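You operate a simulated robot arm through the tools that you are given. There is no shell and no other tool.

The job below is to be done with a simulated two-armed robot. You get a single attempt, and the scene is never put back.

## Task
Stitch the diamonds design on the hooped towel at the single head.
Fine: switch the head off before you click the hoop on; pick the design on the small panel; head on, trace the outline, then start and wait till it ends.

Only the result counts: the job must be done as asked and must still hold three seconds after the hand-in. Knocking over, shifting, dropping, spilling or breaking anything else fails it. Flat cloth is picked up by pressing the open fingertips on it (5 to 10 N) and closing them slowly along it; thin cloth reads only 2 to 8 mm in the jaws.

## Robot
Two 7-joint arms with four-finger grippers on one trunk that stands fixed in place. Base frame: the origin is at the foot of the trunk, x ahead of it, y to its left, z up. Readings come in mm, degrees, newtons and seconds.
The left shoulder is at [40, 181, 1332], the right one opposite. With the tool pointing down near the work surface each hand reaches from about 100 to 780 mm from the base axis, measured 20 degrees to its own side. Payload 3.67 kg a hand.
The tool frame of a hand sits at the grasp point between the pads (the TCP): z along the fingers, y along the line on which they close. The tips reach 28 mm beyond it. The gripper opens to 112 mm; its body begins 73 mm behind the TCP.
Orientation is told as [roll, pitch, yaw] about the base's x, y, z axes, in that order, counted from this pose: with the fingers straight down and closing along the base's y, the tool's x points along the base's -x, its y along +y and its z along -z.

## Interface
- The arms move only by the tool jog_arm. It takes "left_moves", "right_moves" or both (then of equal length, played together; a hand with none holds still); each is a list of rows, each a list of 7 numbers: the turn, a rotation vector about the tool's x, y, z in degrees, then the shift along the tool's x, y, z in mm, then the gripper command, from -1 (shut) to 1 (fully open), values between in proportion. In form: [[wx, wy, wz, x, y, z, jaw], ...]. A call has 1 to 20 rows; each row is the pose to reach, as a shift and turn from the pose commanded when the call began, along the tool's axes at that moment. Each row takes 0.2 s and may step no farther than 50 mm and 8.6 degrees from the row before; otherwise, or with a gripper value out of range, the whole call is refused. A pose out of reach is approached as far as the arm can. The call stops where the force on the tool passes 80 N (or 10 N more than at its start, if that is more) or the arm is blocked; 0.2 s more then pass. The fingers move at their own pace (about 72.4 mm/s each) and stop on an object; they squeeze with about 26 N. The grip force told is the motor's: it shows also when the fingers shut on nothing. Time passes only in rows, and 0.2 s behind the last, so rows that repeat a pose let the fingers close. It gives the time, the measured TCP pose, the force on the tool (base axes), the opening and the grip force at its end, in the units of the frame above (readings bear some noise), with the torque about the TCP (base axes, N m) and any sound that the robot's microphone picked up, and new pictures: "views" is both (left out), scene, wrist or none (wrist: the cameras of the hands that moved).
- Cameras (640 x 400 px; columns grow to the right, rows downward): "scene" is now at [112.2, -4.7, 1577.3]; the picture's right is [-0.06, -1.00, 0.00], its down [-0.41, 0.02, -0.91] and it looks along [0.91, -0.05, -0.41] (base axes); focal length 214 px, centre (320, 200). "left" rides on the left gripper at [60, 18, -104] in its tool frame; the picture's right is [-0.29, 0.96, 0.00], its down [-0.80, -0.24, -0.55] and it looks along [-0.53, -0.16, 0.83] (tool axes); focal length 234 px, centre (320, 200). "right" rides on the right gripper at [60, -18, -104] in its tool frame; the picture's right is [0.29, 0.96, 0.00], its down [-0.80, 0.24, -0.55] and it looks along [-0.53, 0.16, 0.83] (tool axes); focal length 234 px, centre (320, 200). There is no depth. A picture from a camera that has moved, and an enlarged one, comes with that camera's place and axes in the base frame and with its lens.
- move_column(by): moves the trunk up (or, below 0, down) by that many mm; the arms and the scene camera ride with it, the base frame stays. It gives what a move gives, with no picture.
- head_to(pan, tilt): turns the head with the scene camera to pan (to the left, within 86 degrees either way) and tilt (down, from -29 to 69), counted from straight ahead of the robot. It gives what a move gives, and a new picture of the scene camera.
- enlarge(camera, box): a new picture of the part [left, top, right, bottom] of that camera's present view, enlarged. It takes no simulated time.
- hand_in(): hands the job in; it is judged then, once.

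Places have to be worked out from the pictures, the camera data and where the tool is seen. Open the grippers and draw the arms clear of the work before you hand the job in, unless the task says otherwise.

The tools are called after "Call:" by a JSON object that holds its "op" and its "data". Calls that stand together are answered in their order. jog_arm: Moves the arms, as the interface text tells. Its arguments: {"type":"object","properties":{"left_moves":{"type":"array"},"right_moves":{"type":"array"},"views":{"type":"string","enum":["both","scene","wrist","none"]}},"required":[]} The other tools are called the same way: move_column (by) moves the trunk up or down; head_to (pan, tilt) turns the head that bears the scene camera; enlarge (camera, box) takes an enlarged picture of a part of a camera's view; hand_in () hands the job in.

At the start:

```text
time_s: 0.0
left_tool_pos: [333.6, 110.8, 1581.1]
left_tool_rot: [-0.2, 0.0, 0.1]
left_ft_force: [-0.5, -0.1, 1.1]
left_wrist_torque: [0.0, -0.01, -0.03]
left_grip_width: 112.0
left_grip_force: 0.1
right_tool_pos: [387.9, -182.3, 1578.2]
right_tool_rot: [0.2, 0.1, 0.0]
right_ft_force: [-0.8, 0.4, -0.3]
right_wrist_torque: [-0.03, 0.01, -0.01]
right_grip_width: 112.1
right_grip_force: 0.1
trunk travel left (down, up): [-450.0, 64.0]
head pan, tilt (commanded): [-3.3, 24.0]
```

scene: 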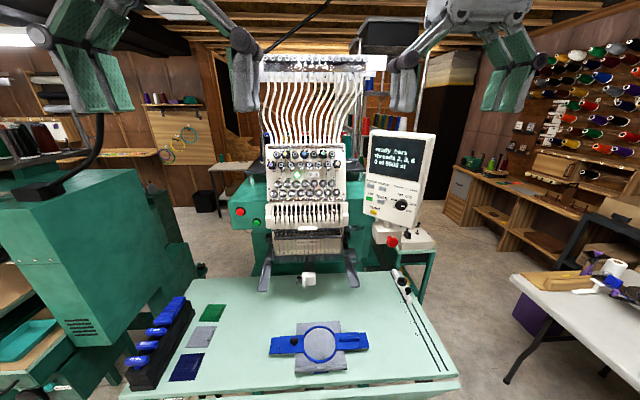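
right: 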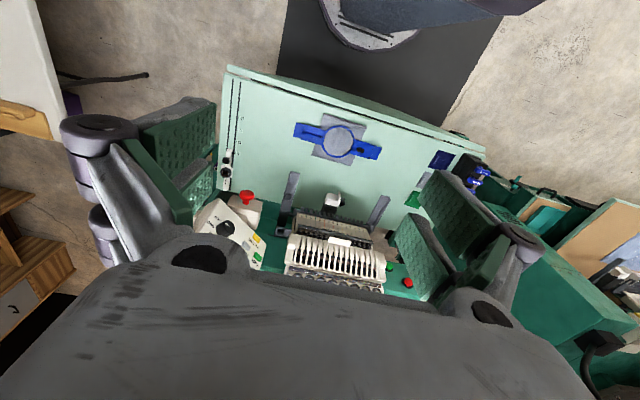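
left: 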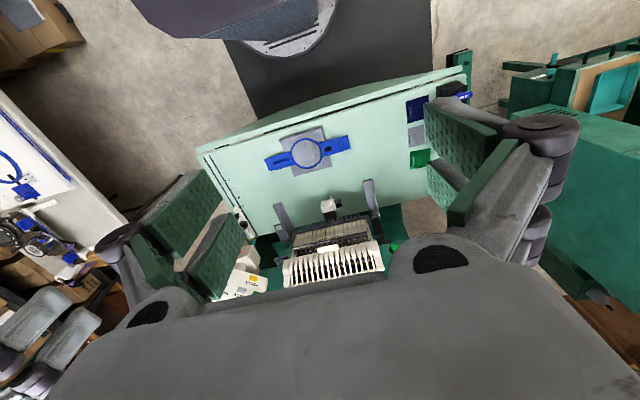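

I start by looking closely at the scene: the control panel, the machine head, the hooped towel on the table, and the buttons.

Call:
{"op": "enlarge", "data": {"camera": "scene", "box": [360, 120, 460, 260]}}

Call:
{"op": "enlarge", "data": {"camera": "scene", "box": [220, 130, 370, 300]}}

Call:
{"op": "enlarge", "data": {"camera": "scene", "box": [120, 260, 470, 400]}}

```text
2.86 times, centred on (410, 190) of scene
camera zoom: at [112.2, -4.7, 1577.3], right [-0.06, -1.0, 0.0], down [-0.41, 0.02, -0.91], along [0.91, -0.05, -0.41], focal length 613 px, centre (63, 229)
```

zoom: 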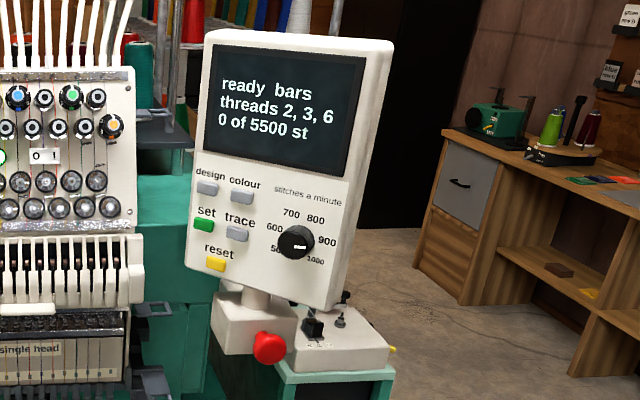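

```text
2.35 times, centred on (295, 215) of scene
camera zoom: at [112.2, -4.7, 1577.3], right [-0.06, -1.0, 0.0], down [-0.41, 0.02, -0.91], along [0.91, -0.05, -0.41], focal length 505 px, centre (379, 165)
```

zoom: 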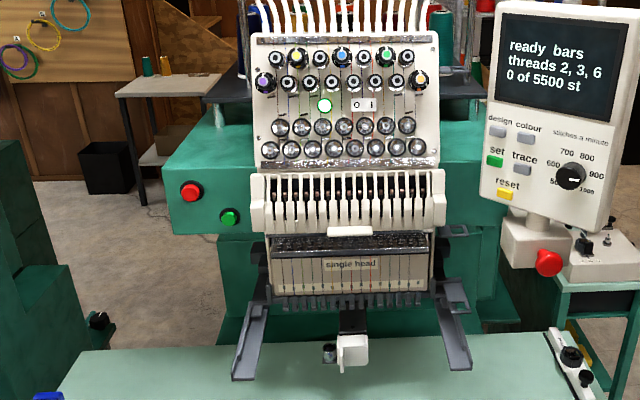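

```text
1.83 times, centred on (295, 330) of scene
camera zoom: at [112.2, -4.7, 1577.3], right [-0.06, -1.0, 0.0], down [-0.41, 0.02, -0.91], along [0.91, -0.05, -0.41], focal length 392 px, centre (366, -38)
```

zoom: 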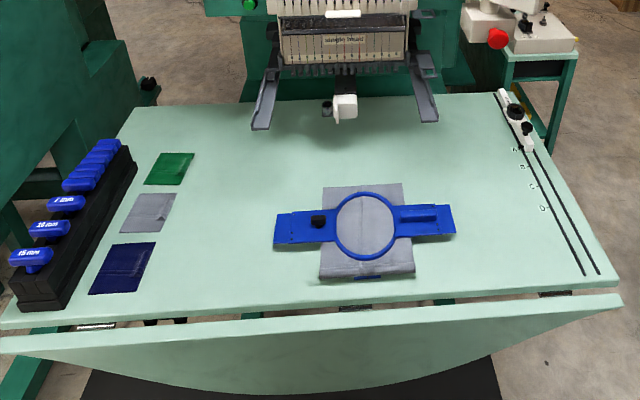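

The panel reads "ready bars", so the design must be changed with the "design" key. I look closer at the head switch, the panel keys, the hoop and the hoop arms.

Call:
{"op": "enlarge", "data": {"camera": "scene", "box": [265, 140, 345, 190]}}

Call:
{"op": "enlarge", "data": {"camera": "scene", "box": [255, 220, 375, 295]}}

Call:
{"op": "enlarge", "data": {"camera": "scene", "box": [260, 310, 380, 385]}}

Call:
{"op": "enlarge", "data": {"camera": "scene", "box": [360, 170, 440, 260]}}

Call:
{"op": "enlarge", "data": {"camera": "scene", "box": [120, 290, 240, 390]}}

```text
8.00 times, centred on (305, 165) of scene
camera zoom: at [112.2, -4.7, 1577.3], right [-0.06, -1.0, 0.0], down [-0.41, 0.02, -0.91], along [0.91, -0.05, -0.41], focal length 1716 px, centre (440, 480)
```

zoom: 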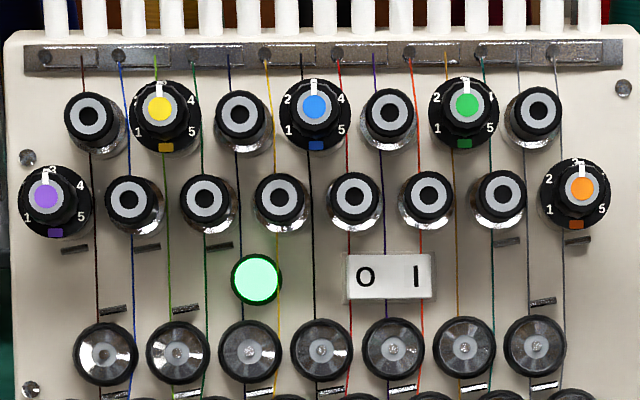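

```text
5.33 times, centred on (315, 258) of scene
camera zoom: at [112.2, -4.7, 1577.3], right [-0.06, -1.0, 0.0], down [-0.41, 0.02, -0.91], along [0.91, -0.05, -0.41], focal length 1144 px, centre (347, -107)
```

zoom: 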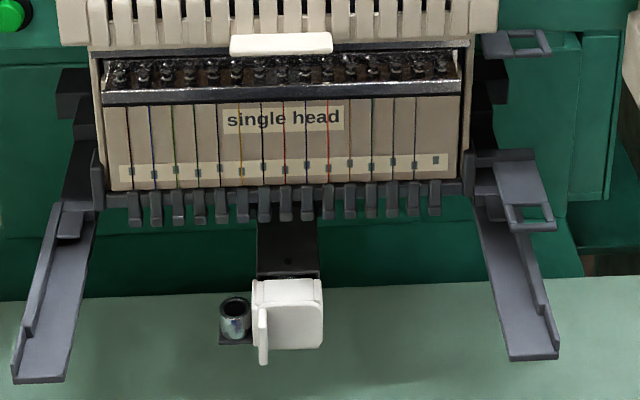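

```text
5.33 times, centred on (320, 348) of scene
camera zoom: at [112.2, -4.7, 1577.3], right [-0.06, -1.0, 0.0], down [-0.41, 0.02, -0.91], along [0.91, -0.05, -0.41], focal length 1144 px, centre (320, -587)
```

zoom: 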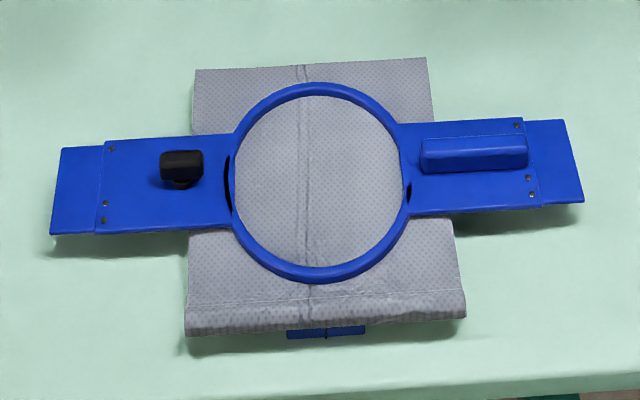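

```text
4.44 times, centred on (400, 215) of scene
camera zoom: at [112.2, -4.7, 1577.3], right [-0.06, -1.0, 0.0], down [-0.41, 0.02, -0.91], along [0.91, -0.05, -0.41], focal length 953 px, centre (-36, 133)
```

zoom: 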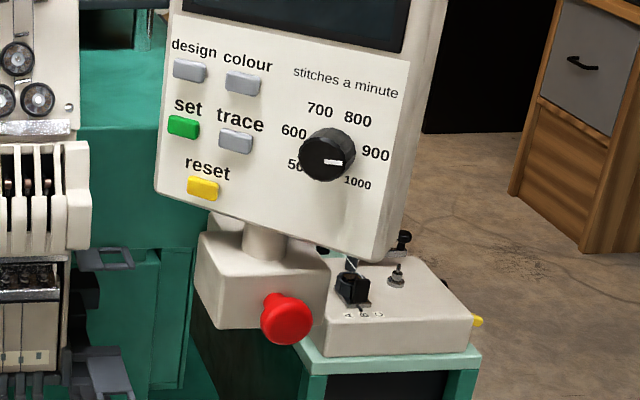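

```text
4.00 times, centred on (180, 340) of scene
camera zoom: at [112.2, -4.7, 1577.3], right [-0.06, -1.0, 0.0], down [-0.41, 0.02, -0.91], along [0.91, -0.05, -0.41], focal length 858 px, centre (880, -360)
```

zoom: 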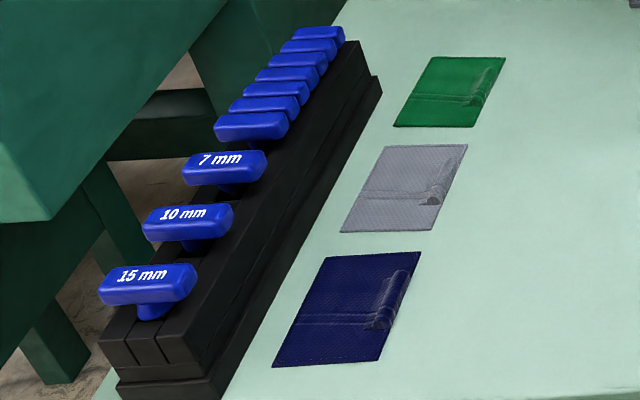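

The hoop works out at about [618, -30, 766] (triangulated from the three cameras) and the e-stop at about [723, -293, 1141]. I now look at the gripper tips and at the wrist views in detail.

Call:
{"op": "enlarge", "data": {"camera": "scene", "box": [20, 0, 180, 120]}}

Call:
{"op": "enlarge", "data": {"camera": "scene", "box": [380, 0, 560, 120]}}

Call:
{"op": "enlarge", "data": {"camera": "right", "box": [180, 160, 440, 310]}}

Call:
{"op": "enlarge", "data": {"camera": "left", "box": [200, 120, 460, 310]}}

```text
3.33 times, centred on (100, 60) of scene
camera zoom: at [112.2, -4.7, 1577.3], right [-0.06, -1.0, 0.0], down [-0.41, 0.02, -0.91], along [0.91, -0.05, -0.41], focal length 715 px, centre (1053, 667)
```

zoom: 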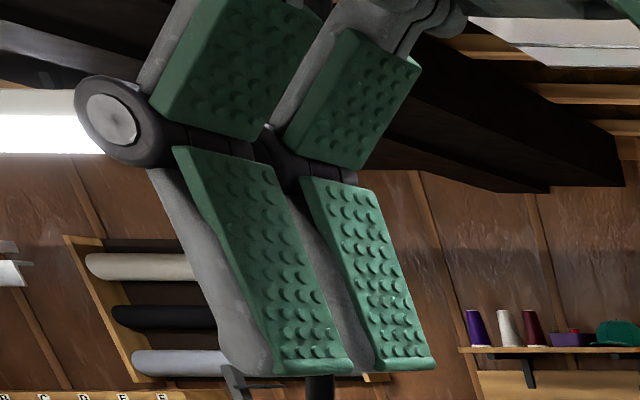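

```text
3.33 times, centred on (470, 60) of scene
camera zoom: at [112.2, -4.7, 1577.3], right [-0.06, -1.0, 0.0], down [-0.41, 0.02, -0.91], along [0.91, -0.05, -0.41], focal length 715 px, centre (-180, 667)
```

zoom: 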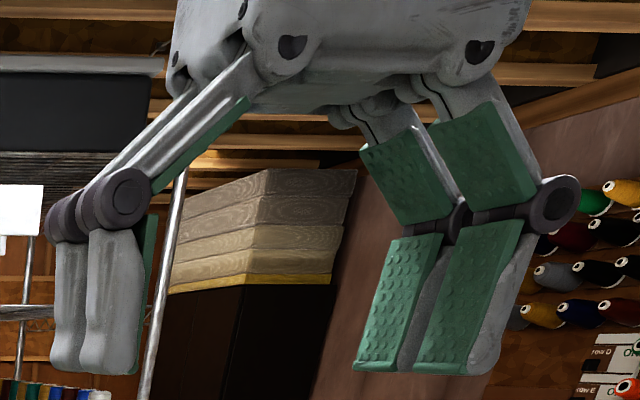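

```text
2.46 times, centred on (310, 235) of right
camera zoom: at [328.6, -200.1, 1683.2], right [-0.29, 0.96, 0.0], down [0.8, 0.24, 0.55], along [0.53, 0.16, -0.83], focal length 576 px, centre (345, 114)
```

zoom: 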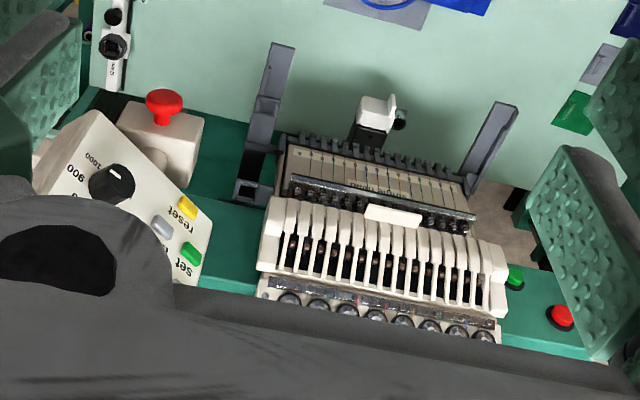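

```text
2.11 times, centred on (330, 215) of left
camera zoom: at [273.2, 129.0, 1685.0], right [0.29, 0.96, 0.0], down [0.8, -0.24, 0.55], along [0.53, -0.16, -0.83], focal length 493 px, centre (299, 168)
```

zoom: 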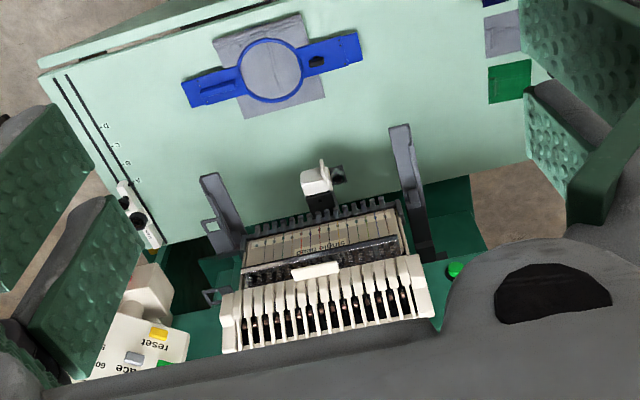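

The fingers are two pairs with pads about 26 mm wide each, so pressing keys will need a tilted single fingertip. I look around with the head to see what is beside the arms before moving the column.

Call:
{"op": "head_to", "data": {"pan": 50, "tilt": 40}}

Call:
{"op": "head_to", "data": {"pan": -50, "tilt": 40}}

Call:
{"op": "head_to", "data": {"pan": 0, "tilt": 50}}

```text
time_s: 1.2
left_tool_pos: [332.4, 111.6, 1581.1]
left_tool_rot: [-0.2, 0.1, 0.1]
left_ft_force: [-0.3, 0.9, 0.0]
left_wrist_torque: [0.02, -0.01, -0.01]
left_grip_width: 112.1
left_grip_force: 0.1
right_tool_pos: [387.6, -181.8, 1578.9]
right_tool_rot: [0.2, 0.0, 0.1]
right_ft_force: [-0.5, -0.2, -0.8]
right_wrist_torque: [0.02, 0.02, -0.02]
right_grip_width: 111.9
right_grip_force: 0.0
trunk travel left (down, up): [-450.0, 64.0]
head pan, tilt (commanded): [50.0, 40.0]
camera scene: at [74.7, 65.7, 1552.5], right [0.77, -0.64, 0.0], down [-0.41, -0.49, -0.77], along [0.49, 0.59, -0.64], focal length 214 px, centre (320, 200)
```

scene: 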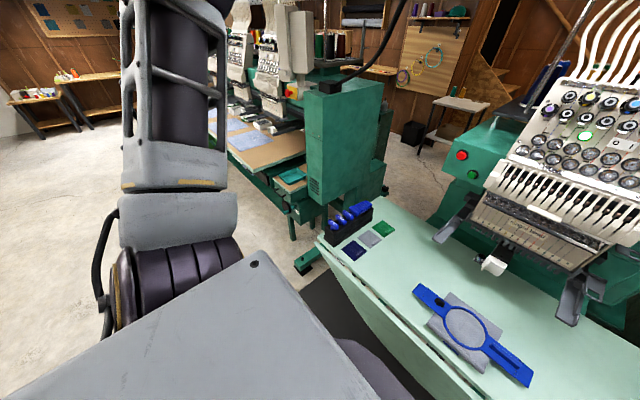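

```text
time_s: 3.0
left_tool_pos: [332.3, 111.4, 1581.2]
left_tool_rot: [-0.2, 0.0, 0.0]
left_ft_force: [-0.3, -0.4, -0.3]
left_wrist_torque: [0.0, -0.01, -0.04]
left_grip_width: 112.1
left_grip_force: 0.1
right_tool_pos: [388.8, -182.9, 1578.1]
right_tool_rot: [0.2, 0.1, 0.0]
right_ft_force: [-0.3, 0.2, -0.9]
right_wrist_torque: [0.0, 0.01, 0.01]
right_grip_width: 111.7
right_grip_force: 0.1
trunk travel left (down, up): [-450.0, 64.0]
head pan, tilt (commanded): [-50.0, 40.0]
camera scene: at [74.7, -64.4, 1552.5], right [-0.77, -0.64, 0.0], down [-0.41, 0.49, -0.77], along [0.49, -0.59, -0.64], focal length 214 px, centre (320, 200)
```

scene: 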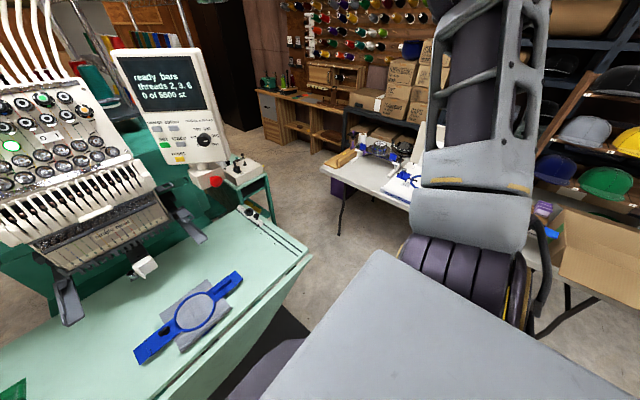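

```text
time_s: 4.2
left_tool_pos: [331.9, 110.9, 1581.6]
left_tool_rot: [-0.1, 0.0, 0.0]
left_ft_force: [0.1, 0.3, -0.6]
left_wrist_torque: [0.01, 0.03, 0.01]
left_grip_width: 112.2
left_grip_force: 0.0
right_tool_pos: [389.0, -180.3, 1578.1]
right_tool_rot: [0.2, 0.0, 0.0]
right_ft_force: [-0.7, -0.3, -0.1]
right_wrist_torque: [-0.02, 0.02, -0.03]
right_grip_width: 112.2
right_grip_force: 0.2
trunk travel left (down, up): [-450.0, 64.0]
head pan, tilt (commanded): [0.0, 50.0]
camera scene: at [97.0, 0.6, 1538.3], right [0.0, -1.0, 0.0], down [-0.77, 0.0, -0.64], along [0.64, 0.0, -0.77], focal length 214 px, centre (320, 200)
```

scene: 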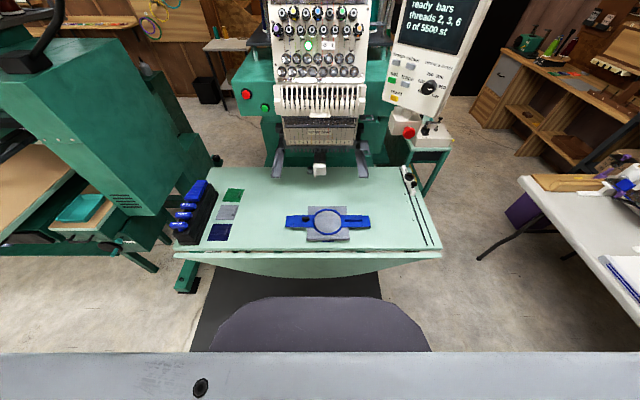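

Nothing stands close to the arms; lowering the trunk gives a better view and a triangulation baseline. I lower it by 250 mm.

Call:
{"op": "move_column", "data": {"by": -250}}

Call:
{"op": "head_to", "data": {"pan": 0, "tilt": 24}}

```text
time_s: 6.7
left_tool_pos: [332.7, 111.1, 1331.5]
left_tool_rot: [-0.1, 0.0, 0.0]
left_ft_force: [0.7, 0.5, -0.4]
left_wrist_torque: [0.0, -0.01, 0.0]
left_grip_width: 112.0
left_grip_force: 0.1
right_tool_pos: [388.4, -182.0, 1327.7]
right_tool_rot: [0.1, 0.0, 0.1]
right_ft_force: [0.4, 0.9, -0.4]
right_wrist_torque: [0.01, -0.02, 0.07]
right_grip_width: 112.0
right_grip_force: 0.1
trunk travel left (down, up): [-200.0, 314.0]
head pan, tilt (commanded): [0.0, 50.0]
```

```text
time_s: 7.6
left_tool_pos: [332.9, 110.9, 1330.8]
left_tool_rot: [-0.2, -0.1, -0.1]
left_ft_force: [-0.7, -0.4, 0.3]
left_wrist_torque: [-0.02, -0.02, -0.03]
left_grip_width: 112.1
left_grip_force: 0.1
right_tool_pos: [387.9, -182.5, 1328.3]
right_tool_rot: [0.2, -0.1, -0.1]
right_ft_force: [-0.2, -0.6, 0.3]
right_wrist_torque: [0.01, -0.03, 0.0]
right_grip_width: 111.8
right_grip_force: 0.0
trunk travel left (down, up): [-200.0, 314.0]
head pan, tilt (commanded): [0.0, 24.0]
camera scene: at [112.4, 0.7, 1327.6], right [0.0, -1.0, 0.0], down [-0.41, 0.0, -0.91], along [0.91, 0.0, -0.41], focal length 214 px, centre (320, 200)
```

scene: 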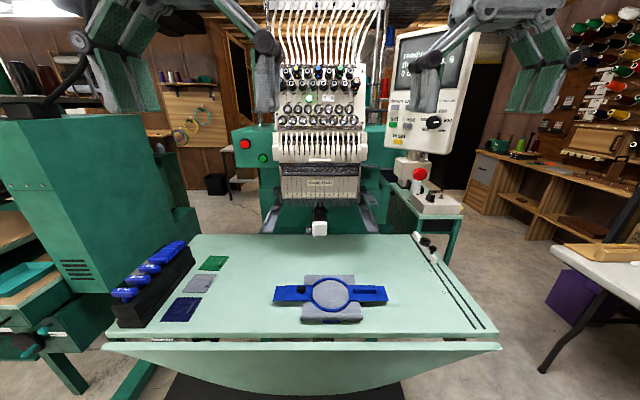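

I enlarge the key parts from this lower viewpoint to triangulate them against the first pictures.

Call:
{"op": "enlarge", "data": {"camera": "scene", "box": [270, 55, 370, 120]}}

Call:
{"op": "enlarge", "data": {"camera": "scene", "box": [255, 150, 385, 245]}}

Call:
{"op": "enlarge", "data": {"camera": "scene", "box": [260, 265, 400, 335]}}

Call:
{"op": "enlarge", "data": {"camera": "scene", "box": [370, 80, 470, 220]}}

Call:
{"op": "enlarge", "data": {"camera": "scene", "box": [220, 120, 300, 170]}}

```text
6.15 times, centred on (320, 88) of scene
camera zoom: at [112.4, 0.7, 1327.6], right [0.0, -1.0, 0.0], down [-0.41, 0.0, -0.91], along [0.91, 0.0, -0.41], focal length 1320 px, centre (320, 892)
```

zoom: 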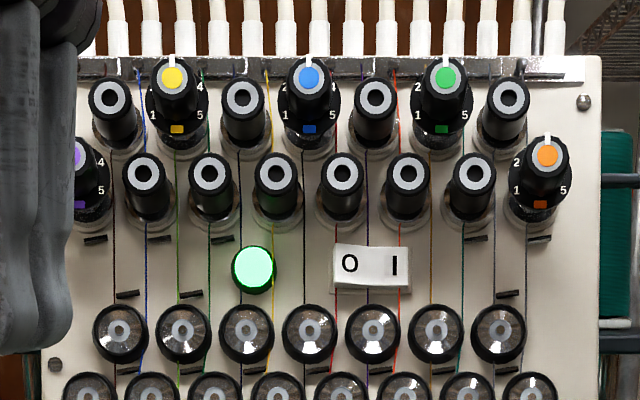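

```text
4.21 times, centred on (320, 198) of scene
camera zoom: at [112.4, 0.7, 1327.6], right [0.0, -1.0, 0.0], down [-0.41, 0.0, -0.91], along [0.91, 0.0, -0.41], focal length 903 px, centre (320, 210)
```

zoom: 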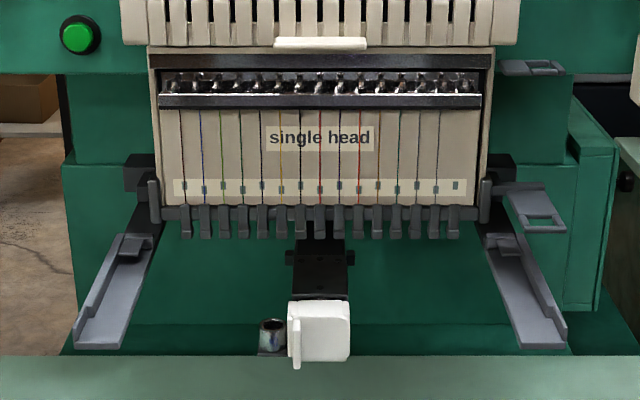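

```text
4.57 times, centred on (330, 300) of scene
camera zoom: at [112.4, 0.7, 1327.6], right [0.0, -1.0, 0.0], down [-0.41, 0.0, -0.91], along [0.91, 0.0, -0.41], focal length 980 px, centre (274, -257)
```

zoom: 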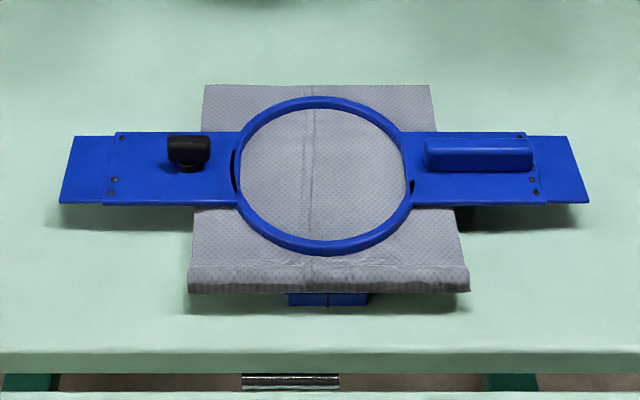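

```text
2.86 times, centred on (420, 150) of scene
camera zoom: at [112.4, 0.7, 1327.6], right [0.0, -1.0, 0.0], down [-0.41, 0.0, -0.91], along [0.91, 0.0, -0.41], focal length 613 px, centre (34, 343)
```

zoom: 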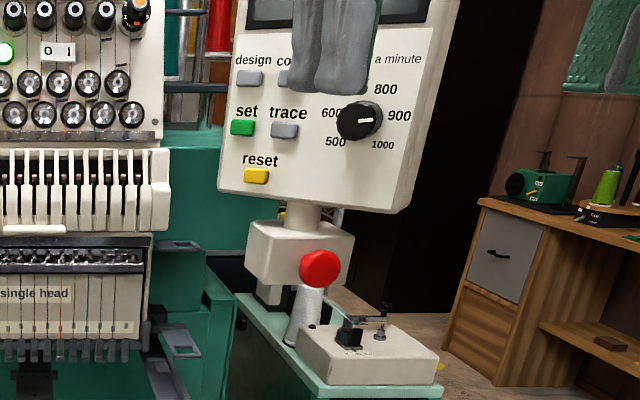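

```text
8.00 times, centred on (260, 145) of scene
camera zoom: at [112.4, 0.7, 1327.6], right [0.0, -1.0, 0.0], down [-0.41, 0.0, -0.91], along [0.91, 0.0, -0.41], focal length 1716 px, centre (800, 640)
```

zoom: 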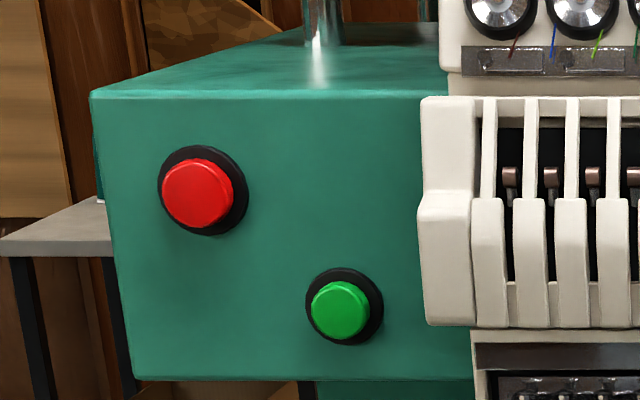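

The rocker works out at about [859, -25, 1345] on a face leaning back about 20°. To know the fingertip shape I close both grippers, turning the left one about its axis, and look at them with the scene camera.

Call:
{"op": "jog_arm", "data": {"left_moves": [[0, 0, 8, 0, 0, 0, -1], [0, 0, 16, 0, 0, 0, -1], [0, 0, 24, 0, 0, 0, -1], [0, 0, 32, 0, 0, 0, -1], [0, 0, 40, 0, 0, 0, -1], [0, 0, 48, 0, 0, 0, -1], [0, 0, 56, 0, 0, 0, -1], [0, 0, 64, 0, 0, 0, -1], [0, 0, 72, 0, 0, 0, -1], [0, 0, 80, 0, 0, 0, -1], [0, 0, 88, 0, 0, 0, -1]], "right_moves": [[0, 0, 0, 0, 0, 0, -1], [0, 0, 0, 0, 0, 0, -1], [0, 0, 0, 0, 0, 0, -1], [0, 0, 0, 0, 0, 0, -1], [0, 0, 0, 0, 0, 0, -1], [0, 0, 0, 0, 0, 0, -1], [0, 0, 0, 0, 0, 0, -1], [0, 0, 0, 0, 0, 0, -1], [0, 0, 0, 0, 0, 0, -1], [0, 0, 0, 0, 0, 0, -1], [0, 0, 0, 0, 0, 0, -1]], "views": "both"}}

Call:
{"op": "enlarge", "data": {"camera": "scene", "box": [20, 0, 220, 130]}}

Call:
{"op": "enlarge", "data": {"camera": "scene", "box": [400, 0, 600, 130]}}

```text
time_s: 10.0
left_tool_pos: [265.4, 60.0, 1267.1]
left_tool_rot: [0.0, -0.5, -87.5]
left_ft_force: [-0.2, 0.0, 0.1]
left_wrist_torque: [0.03, 0.0, -0.01]
left_grip_width: 0.2
left_grip_force: 26.1
left hand out of reach, approached as far as the arm can: row 8, 9, 10, 11
right_tool_pos: [387.9, -182.2, 1329.1]
right_tool_rot: [0.1, 0.0, -0.1]
right_ft_force: [0.1, -0.1, -0.1]
right_wrist_torque: [0.04, 0.02, -0.01]
right_grip_width: 0.1
right_grip_force: 26.4
trunk travel left (down, up): [-200.0, 314.0]
head pan, tilt (commanded): [0.0, 24.0]
camera scene: at [112.4, 0.1, 1327.6], right [0.0, -1.0, 0.0], down [-0.41, 0.0, -0.91], along [0.91, 0.0, -0.41], focal length 214 px, centre (320, 200)
camera right: at [328.6, -200.7, 1432.5], right [-0.29, 0.96, 0.0], down [0.8, 0.24, 0.55], along [0.53, 0.16, -0.83], focal length 234 px, centre (320, 200)
camera left: at [281.0, 121.2, 1370.7], right [0.97, -0.25, 0.0], down [-0.21, -0.8, 0.56], along [-0.14, -0.54, -0.83], focal length 234 px, centre (320, 200)
```

scene: 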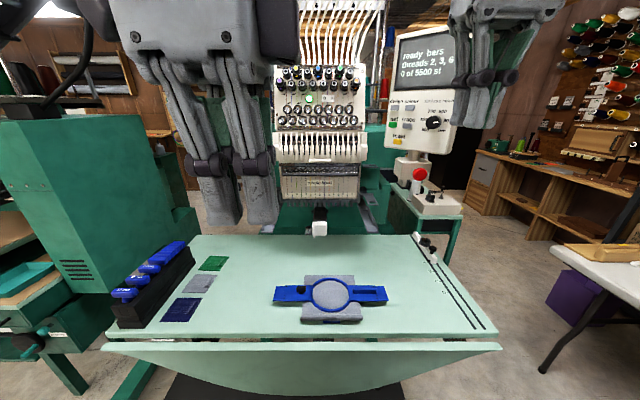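
right: 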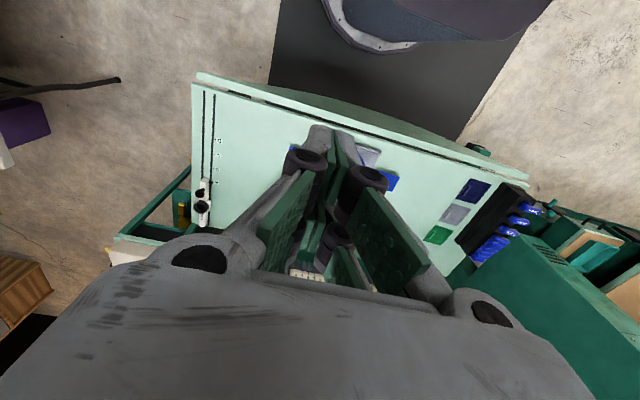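
left: 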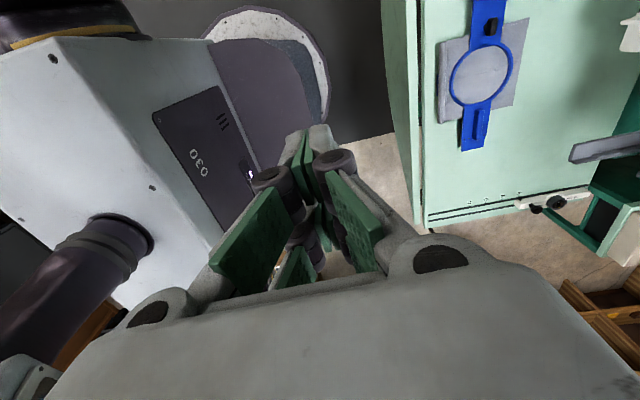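

```text
3.08 times, centred on (120, 65) of scene
camera zoom: at [112.4, 0.1, 1327.6], right [0.0, -1.0, 0.0], down [-0.41, 0.0, -0.91], along [0.91, 0.0, -0.41], focal length 660 px, centre (935, 615)
```

zoom: 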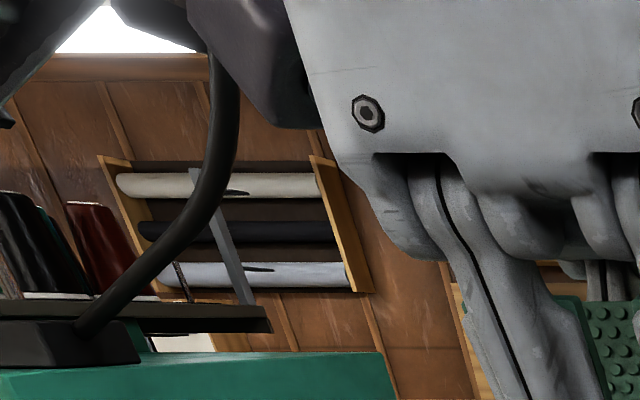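

```text
3.08 times, centred on (500, 65) of scene
camera zoom: at [112.4, 0.1, 1327.6], right [0.0, -1.0, 0.0], down [-0.41, 0.0, -0.91], along [0.91, 0.0, -0.41], focal length 660 px, centre (-234, 615)
```

zoom: 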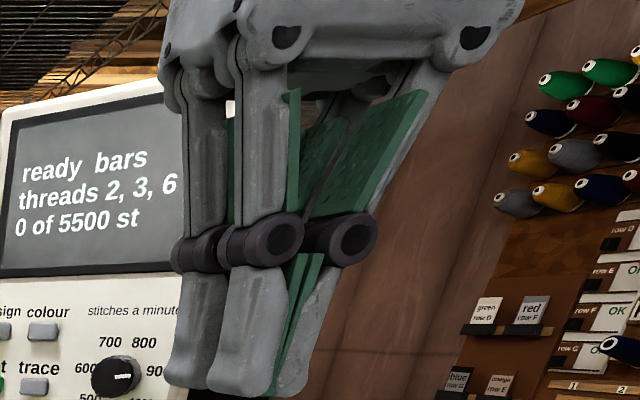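

The left hand could not quite keep its place with that turn, so I turn it back the other way to about +24° yaw, to see the closed fingertips edge-on.

Call:
{"op": "jog_arm", "data": {"left_moves": [[0, 0, -8, 0, 0, 0, -1], [0, 0, -16, 0, 0, 0, -1], [0, 0, -24, 0, 0, 0, -1], [0, 0, -32, 0, 0, 0, -1], [0, 0, -40, 0, 0, 0, -1], [0, 0, -48, 0, 0, 0, -1], [0, 0, -56, 0, 0, 0, -1], [0, 0, -64, 0, 0, 0, -1], [0, 0, -72, 0, 0, 0, -1], [0, 0, -80, 0, 0, 0, -1], [0, 0, -88, 0, 0, 0, -1], [0, 0, -96, 0, 0, 0, -1], [0, 0, -104, 0, 0, 0, -1], [0, 0, -112, 0, 0, 0, -1], [0, 0, -112, 0, 0, 0, -1]], "views": "scene"}}

Call:
{"op": "enlarge", "data": {"camera": "scene", "box": [20, 0, 220, 130]}}

```text
time_s: 13.2
left_tool_pos: [266.2, 61.7, 1271.2]
left_tool_rot: [0.0, 0.1, 24.0]
left_ft_force: [-0.9, 1.5, 0.4]
left_wrist_torque: [0.01, -0.01, 0.02]
left_grip_width: 0.0
left_grip_force: 26.0
right_tool_pos: [387.9, -181.5, 1328.4]
right_tool_rot: [0.2, 0.1, -0.1]
right_ft_force: [-0.5, 0.9, 0.2]
right_wrist_torque: [-0.02, 0.03, 0.03]
right_grip_width: 0.0
right_grip_force: 25.7
trunk travel left (down, up): [-200.0, 314.0]
head pan, tilt (commanded): [0.0, 24.0]
camera scene: at [112.3, 0.7, 1327.6], right [0.0, -1.0, 0.0], down [-0.41, 0.0, -0.91], along [0.91, 0.0, -0.41], focal length 214 px, centre (320, 200)
```

scene: 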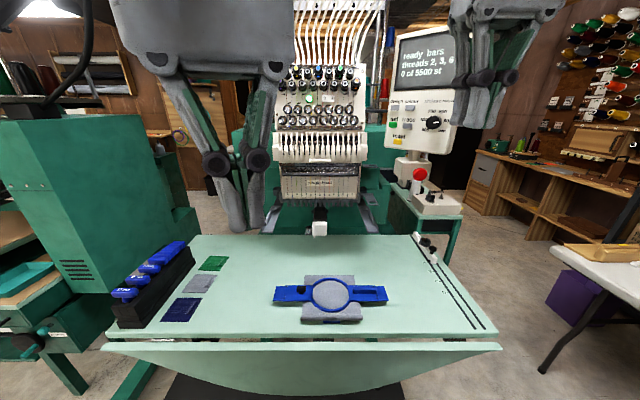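

```text
3.08 times, centred on (120, 65) of scene
camera zoom: at [112.3, 0.7, 1327.6], right [0.0, -1.0, 0.0], down [-0.41, 0.0, -0.91], along [0.91, 0.0, -0.41], focal length 660 px, centre (935, 615)
```

zoom: 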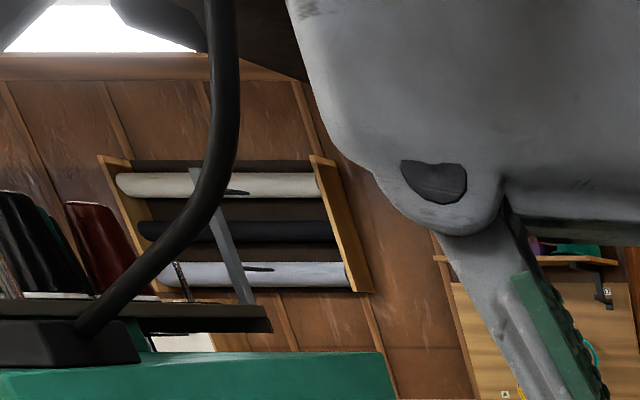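

Call:
{"op": "enlarge", "data": {"camera": "scene", "box": [150, 80, 310, 240]}}

```text
2.50 times, centred on (230, 160) of scene
camera zoom: at [112.3, 0.7, 1327.6], right [0.0, -1.0, 0.0], down [-0.41, 0.0, -0.91], along [0.91, 0.0, -0.41], focal length 536 px, centre (545, 300)
```

zoom: 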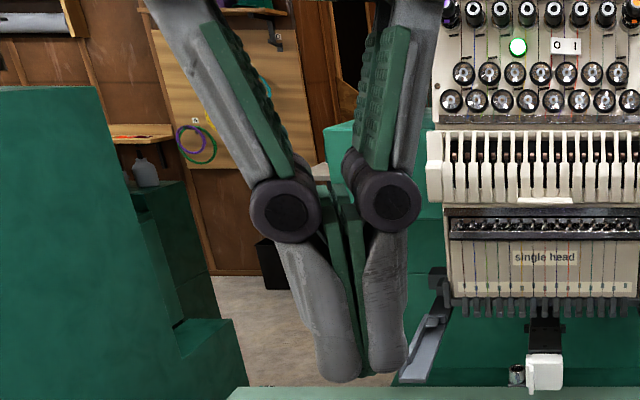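

The closed tip measures about 60 mm (tool x) by 28 mm (tool y). The machine's hoop arms work out at y = ±155..±192, front at x≈712, z≈944. I send the right hand's camera in over them for a closer look, keeping the hand well clear at z 1150.

Call:
{"op": "jog_arm", "data": {"right_moves": [[0, 0, 0, -28, 5, 29, 0], [0, 0, 0, -57, 10, 59, 1], [0, 0, 0, -86, 15, 88, 1], [0, 0, 0, -115, 20, 118, 1], [0, 0, 0, -143, 26, 148, 1], [0, 0, 0, -172, 32, 178, 1], [0, 0, 0, -172, 32, 178, 1]], "views": "both"}}

Call:
{"op": "enlarge", "data": {"camera": "right", "box": [160, 100, 480, 300]}}

```text
time_s: 14.8
left_tool_pos: [265.4, 61.6, 1270.9]
left_tool_rot: [-0.1, -0.1, 24.0]
left_ft_force: [-0.1, -0.1, 0.6]
left_wrist_torque: [-0.02, -0.04, 0.0]
left_grip_width: 0.3
left_grip_force: 25.8
right_tool_pos: [560.8, -149.0, 1151.8]
right_tool_rot: [0.2, -0.1, -0.1]
right_ft_force: [-0.3, 0.5, -0.1]
right_wrist_torque: [0.01, -0.03, -0.04]
right_grip_width: 111.9
right_grip_force: 0.0
trunk travel left (down, up): [-200.0, 314.0]
head pan, tilt (commanded): [0.0, 24.0]
camera scene: at [111.2, 0.5, 1327.8], right [0.0, -1.0, 0.0], down [-0.41, 0.0, -0.91], along [0.91, 0.0, -0.41], focal length 214 px, centre (320, 200)
camera right: at [501.4, -166.9, 1255.2], right [-0.29, 0.96, 0.0], down [0.8, 0.24, 0.56], along [0.53, 0.16, -0.83], focal length 234 px, centre (320, 200)
```

scene: 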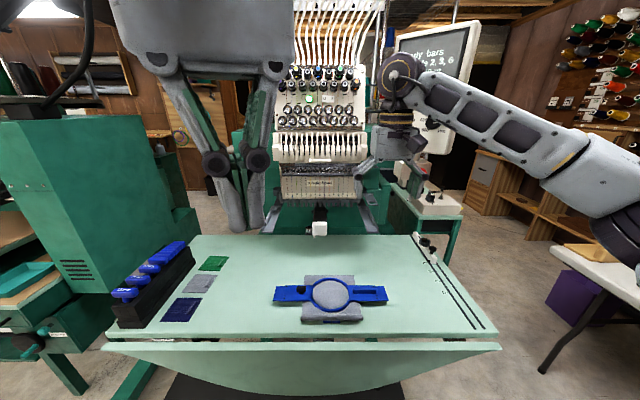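
right: 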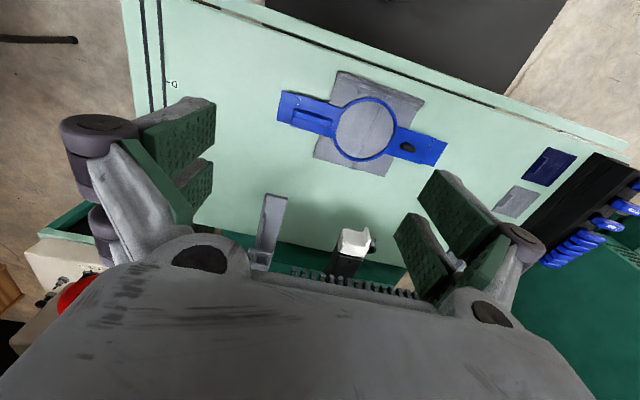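

```text
2.00 times, centred on (320, 200) of right
camera zoom: at [501.4, -166.9, 1255.2], right [-0.29, 0.96, 0.0], down [0.8, 0.24, 0.56], along [0.53, 0.16, -0.83], focal length 468 px, centre (320, 200)
```

zoom: 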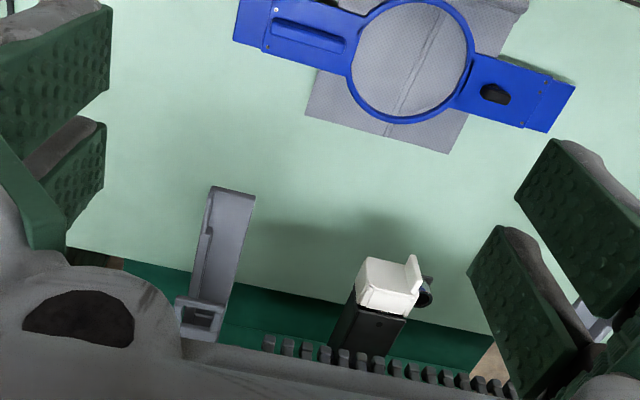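

I zoom further on the hoop arms and clips from the scene camera and the right wrist camera.

Call:
{"op": "enlarge", "data": {"camera": "scene", "box": [255, 180, 315, 240]}}

Call:
{"op": "enlarge", "data": {"camera": "scene", "box": [340, 175, 400, 240]}}

Call:
{"op": "enlarge", "data": {"camera": "right", "box": [240, 170, 400, 290]}}

Call:
{"op": "enlarge", "data": {"camera": "right", "box": [260, 60, 460, 190]}}

```text
6.67 times, centred on (285, 210) of scene
camera zoom: at [111.2, 0.5, 1327.8], right [0.0, -1.0, 0.0], down [-0.41, 0.0, -0.91], along [0.91, 0.0, -0.41], focal length 1430 px, centre (553, 133)
```

zoom: 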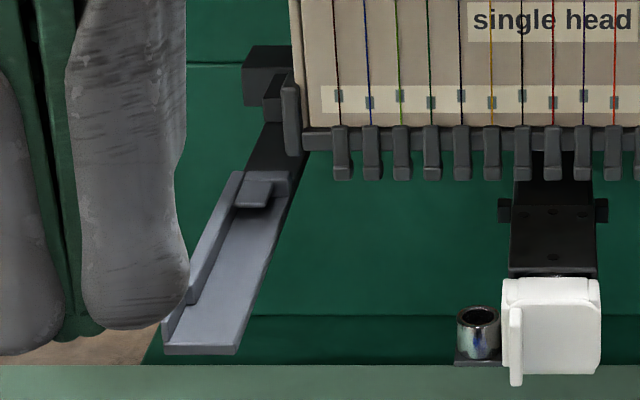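

```text
6.15 times, centred on (370, 208) of scene
camera zoom: at [111.2, 0.5, 1327.8], right [0.0, -1.0, 0.0], down [-0.41, 0.0, -0.91], along [0.91, 0.0, -0.41], focal length 1320 px, centre (12, 154)
```

zoom: 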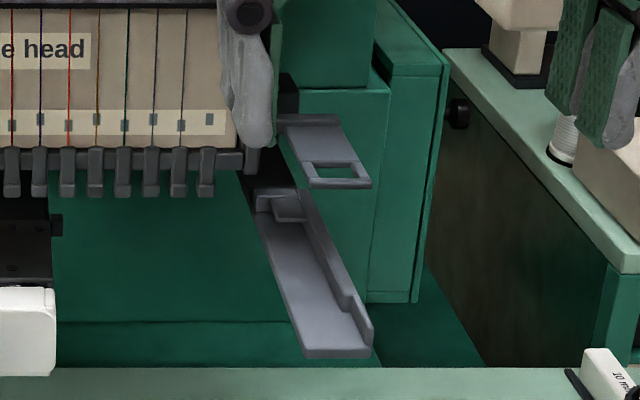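

```text
3.33 times, centred on (320, 230) of right
camera zoom: at [501.4, -166.9, 1255.2], right [-0.29, 0.96, 0.0], down [0.8, 0.24, 0.56], along [0.53, 0.16, -0.83], focal length 781 px, centre (320, 100)
```

zoom: 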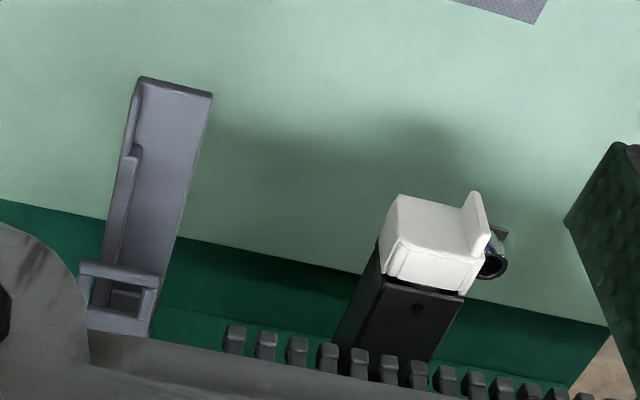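

```text
3.08 times, centred on (360, 125) of right
camera zoom: at [501.4, -166.9, 1255.2], right [-0.29, 0.96, 0.0], down [0.8, 0.24, 0.56], along [0.53, 0.16, -0.83], focal length 720 px, centre (197, 431)
```

zoom: 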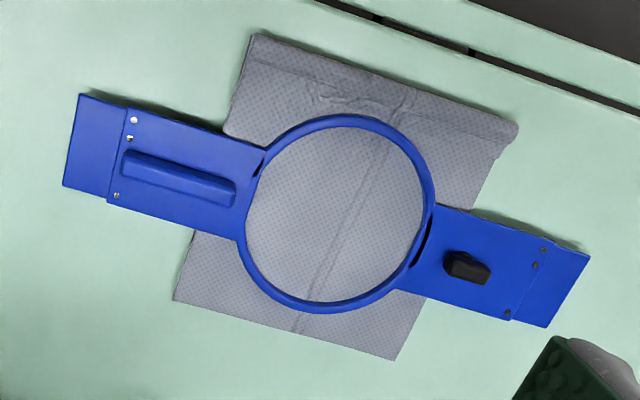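

The hoop arms are open ledges (x 712 to about 850) with clip plates at the back, so the hoop must be laid on their fronts and pushed in. First I must switch the head off: I raise the trunk a bit, bring the left hand back to yaw 0 and pitch it 40° forward for pressing the "O" side with one fingertip edge.

Call:
{"op": "jog_arm", "data": {"left_moves": [[0, 0, 8, 0, 0, 0, -1], [0, 0, 16, 0, 0, 0, -1], [0, 0, 24, 0, 0, 0, -1]], "views": "none"}}

Call:
{"op": "move_column", "data": {"by": 200}}

Call:
{"op": "jog_arm", "data": {"left_moves": [[0, -8, 0, -40, -10, 0, -1], [0, -16, 0, -80, -20, 0, -1], [0, -24, 0, -120, -30, 0, -1], [0, -32, 0, -160, -40, 0, -1], [0, -40, 0, -200, -50, 0, -1], [0, -40, 0, -240, -60, 0, -1]], "views": "both"}}

```text
time_s: 15.6
left_tool_pos: [268.1, 61.9, 1271.3]
left_tool_rot: [-0.1, 0.0, 0.0]
left_ft_force: [-0.1, -0.3, -0.3]
left_wrist_torque: [0.03, -0.02, -0.03]
left_grip_width: 0.0
left_grip_force: 26.3
right_tool_pos: [561.9, -149.2, 1150.9]
right_tool_rot: [0.2, 0.0, 0.0]
right_ft_force: [-0.1, 0.6, -0.6]
right_wrist_torque: [0.02, -0.01, 0.0]
right_grip_width: 112.1
right_grip_force: 0.1
trunk travel left (down, up): [-200.0, 314.0]
head pan, tilt (commanded): [0.0, 24.0]
```

```text
time_s: 17.8
left_tool_pos: [266.5, 61.5, 1468.2]
left_tool_rot: [0.1, 0.0, 0.1]
left_ft_force: [0.2, 0.8, -0.1]
left_wrist_torque: [-0.02, 0.0, -0.01]
left_grip_width: 0.0
left_grip_force: 26.1
right_tool_pos: [562.8, -148.7, 1350.1]
right_tool_rot: [0.2, 0.0, 0.0]
right_ft_force: [0.1, 0.0, -0.1]
right_wrist_torque: [-0.01, -0.01, -0.02]
right_grip_width: 111.9
right_grip_force: 0.2
trunk travel left (down, up): [-400.0, 114.0]
head pan, tilt (commanded): [0.0, 24.0]
```

```text
time_s: 19.2
left_tool_pos: [505.7, 1.8, 1470.4]
left_tool_rot: [0.1, -40.0, 0.0]
left_ft_force: [0.5, 0.0, -0.7]
left_wrist_torque: [0.03, 0.01, 0.06]
left_grip_width: 0.1
left_grip_force: 26.3
right_tool_pos: [563.3, -149.1, 1349.1]
right_tool_rot: [0.2, 0.1, -0.1]
right_ft_force: [0.6, -0.1, -0.8]
right_wrist_torque: [0.03, -0.01, -0.01]
right_grip_width: 111.9
right_grip_force: 0.1
trunk travel left (down, up): [-400.0, 114.0]
head pan, tilt (commanded): [0.0, 24.0]
camera scene: at [114.2, -0.2, 1526.4], right [0.0, -1.0, 0.0], down [-0.41, 0.0, -0.91], along [0.91, 0.0, -0.41], focal length 214 px, centre (320, 200)
camera left: at [393.7, 19.4, 1510.5], right [0.22, 0.96, 0.19], down [0.25, -0.24, 0.94], along [0.94, -0.16, -0.3], focal length 234 px, centre (320, 200)
```

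scene: 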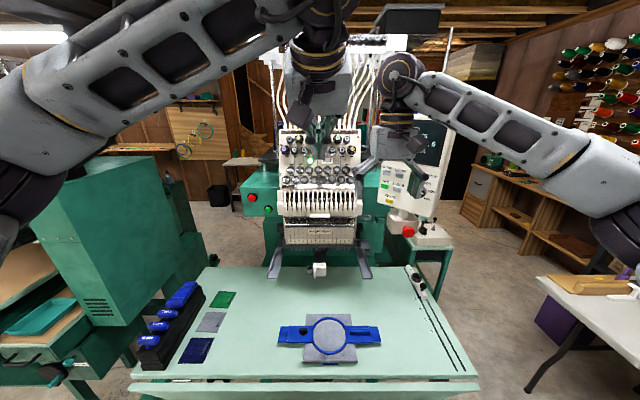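
left: 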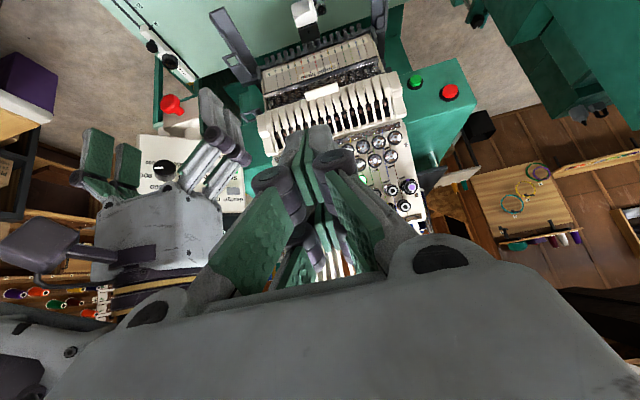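

The left hand is pitched 40° as wanted at [506, 2, 1470]. I bring it to about 45 mm off the rocker's face while drawing the right hand aside.

Call:
{"op": "jog_arm", "data": {"left_moves": [[0, 0, 0, -20, -2, 36, -1], [0, 0, 0, -40, -4, 72, -1], [0, 0, 0, -60, -6, 108, -1], [0, 0, 0, -80, -8, 144, -1], [0, 0, 0, -100, -10, 180, -1], [0, 0, 0, -120, -12, 216, -1], [0, 0, 0, -139, -14, 251, -1]], "right_moves": [[0, 0, 0, 20, -20, 0, 1], [0, 0, 0, 40, -40, 0, 1], [0, 0, 0, 60, -60, 0, 1], [0, 0, 0, 80, -80, 0, 1], [0, 0, 0, 100, -100, 0, 1], [0, 0, 0, 120, -110, 0, 1], [0, 0, 0, 140, -110, 0, 1]], "views": "both"}}

Call:
{"op": "enlarge", "data": {"camera": "scene", "box": [265, 90, 375, 200]}}

Call:
{"op": "enlarge", "data": {"camera": "left", "box": [200, 60, 440, 210]}}

```text
time_s: 20.8
left_tool_pos: [775.7, -8.8, 1366.5]
left_tool_rot: [0.0, -40.0, 0.0]
left_ft_force: [-0.5, -0.5, 0.2]
left_wrist_torque: [0.0, 0.0, -0.01]
left_grip_width: 0.0
left_grip_force: 26.4
right_tool_pos: [423.3, -258.8, 1349.0]
right_tool_rot: [0.2, 0.1, -0.1]
right_ft_force: [0.6, -0.9, -0.1]
right_wrist_torque: [0.02, 0.03, 0.0]
right_grip_width: 112.1
right_grip_force: 0.2
trunk travel left (down, up): [-400.0, 114.0]
head pan, tilt (commanded): [0.0, 24.0]
camera scene: at [113.4, -0.6, 1526.5], right [0.0, -1.0, 0.0], down [-0.41, 0.0, -0.91], along [0.91, 0.0, -0.41], focal length 214 px, centre (320, 200)
camera right: at [363.0, -277.3, 1453.5], right [-0.29, 0.96, 0.0], down [0.8, 0.24, 0.55], along [0.53, 0.16, -0.83], focal length 234 px, centre (320, 200)
camera left: at [663.3, 9.0, 1407.2], right [0.22, 0.96, 0.19], down [0.25, -0.24, 0.94], along [0.94, -0.16, -0.3], focal length 234 px, centre (320, 200)
```

scene: 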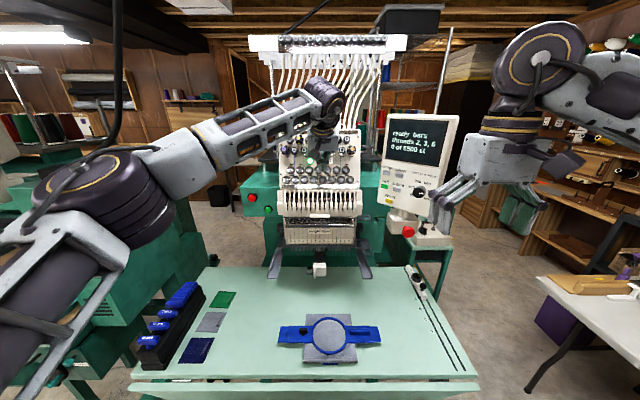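
right: 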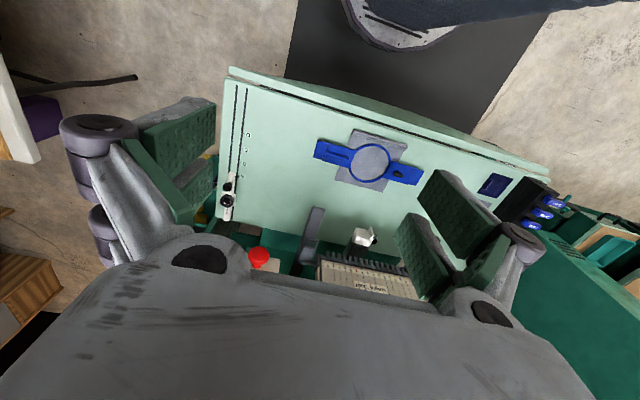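
left: 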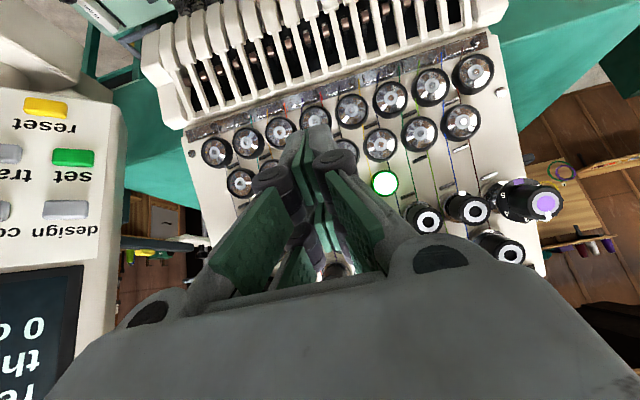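

```text
3.64 times, centred on (320, 145) of scene
camera zoom: at [113.4, -0.6, 1526.5], right [0.0, -1.0, 0.0], down [-0.41, 0.0, -0.91], along [0.91, 0.0, -0.41], focal length 780 px, centre (320, 400)
```

zoom: 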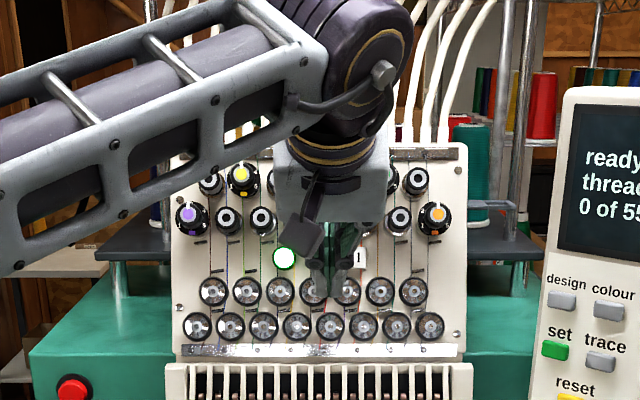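

```text
2.67 times, centred on (320, 135) of left
camera zoom: at [663.3, 9.0, 1407.2], right [0.22, 0.96, 0.19], down [0.25, -0.24, 0.94], along [0.94, -0.16, -0.3], focal length 624 px, centre (320, 373)
```

zoom: 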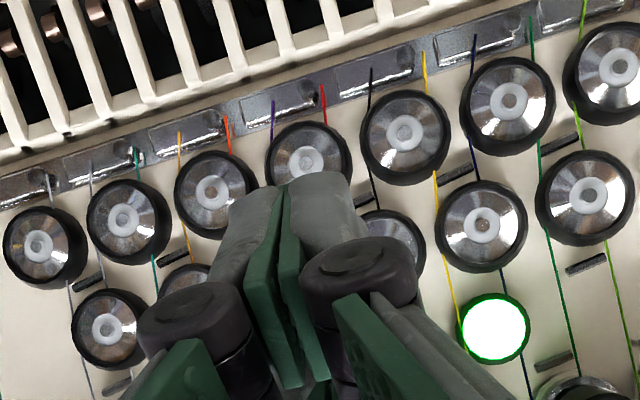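

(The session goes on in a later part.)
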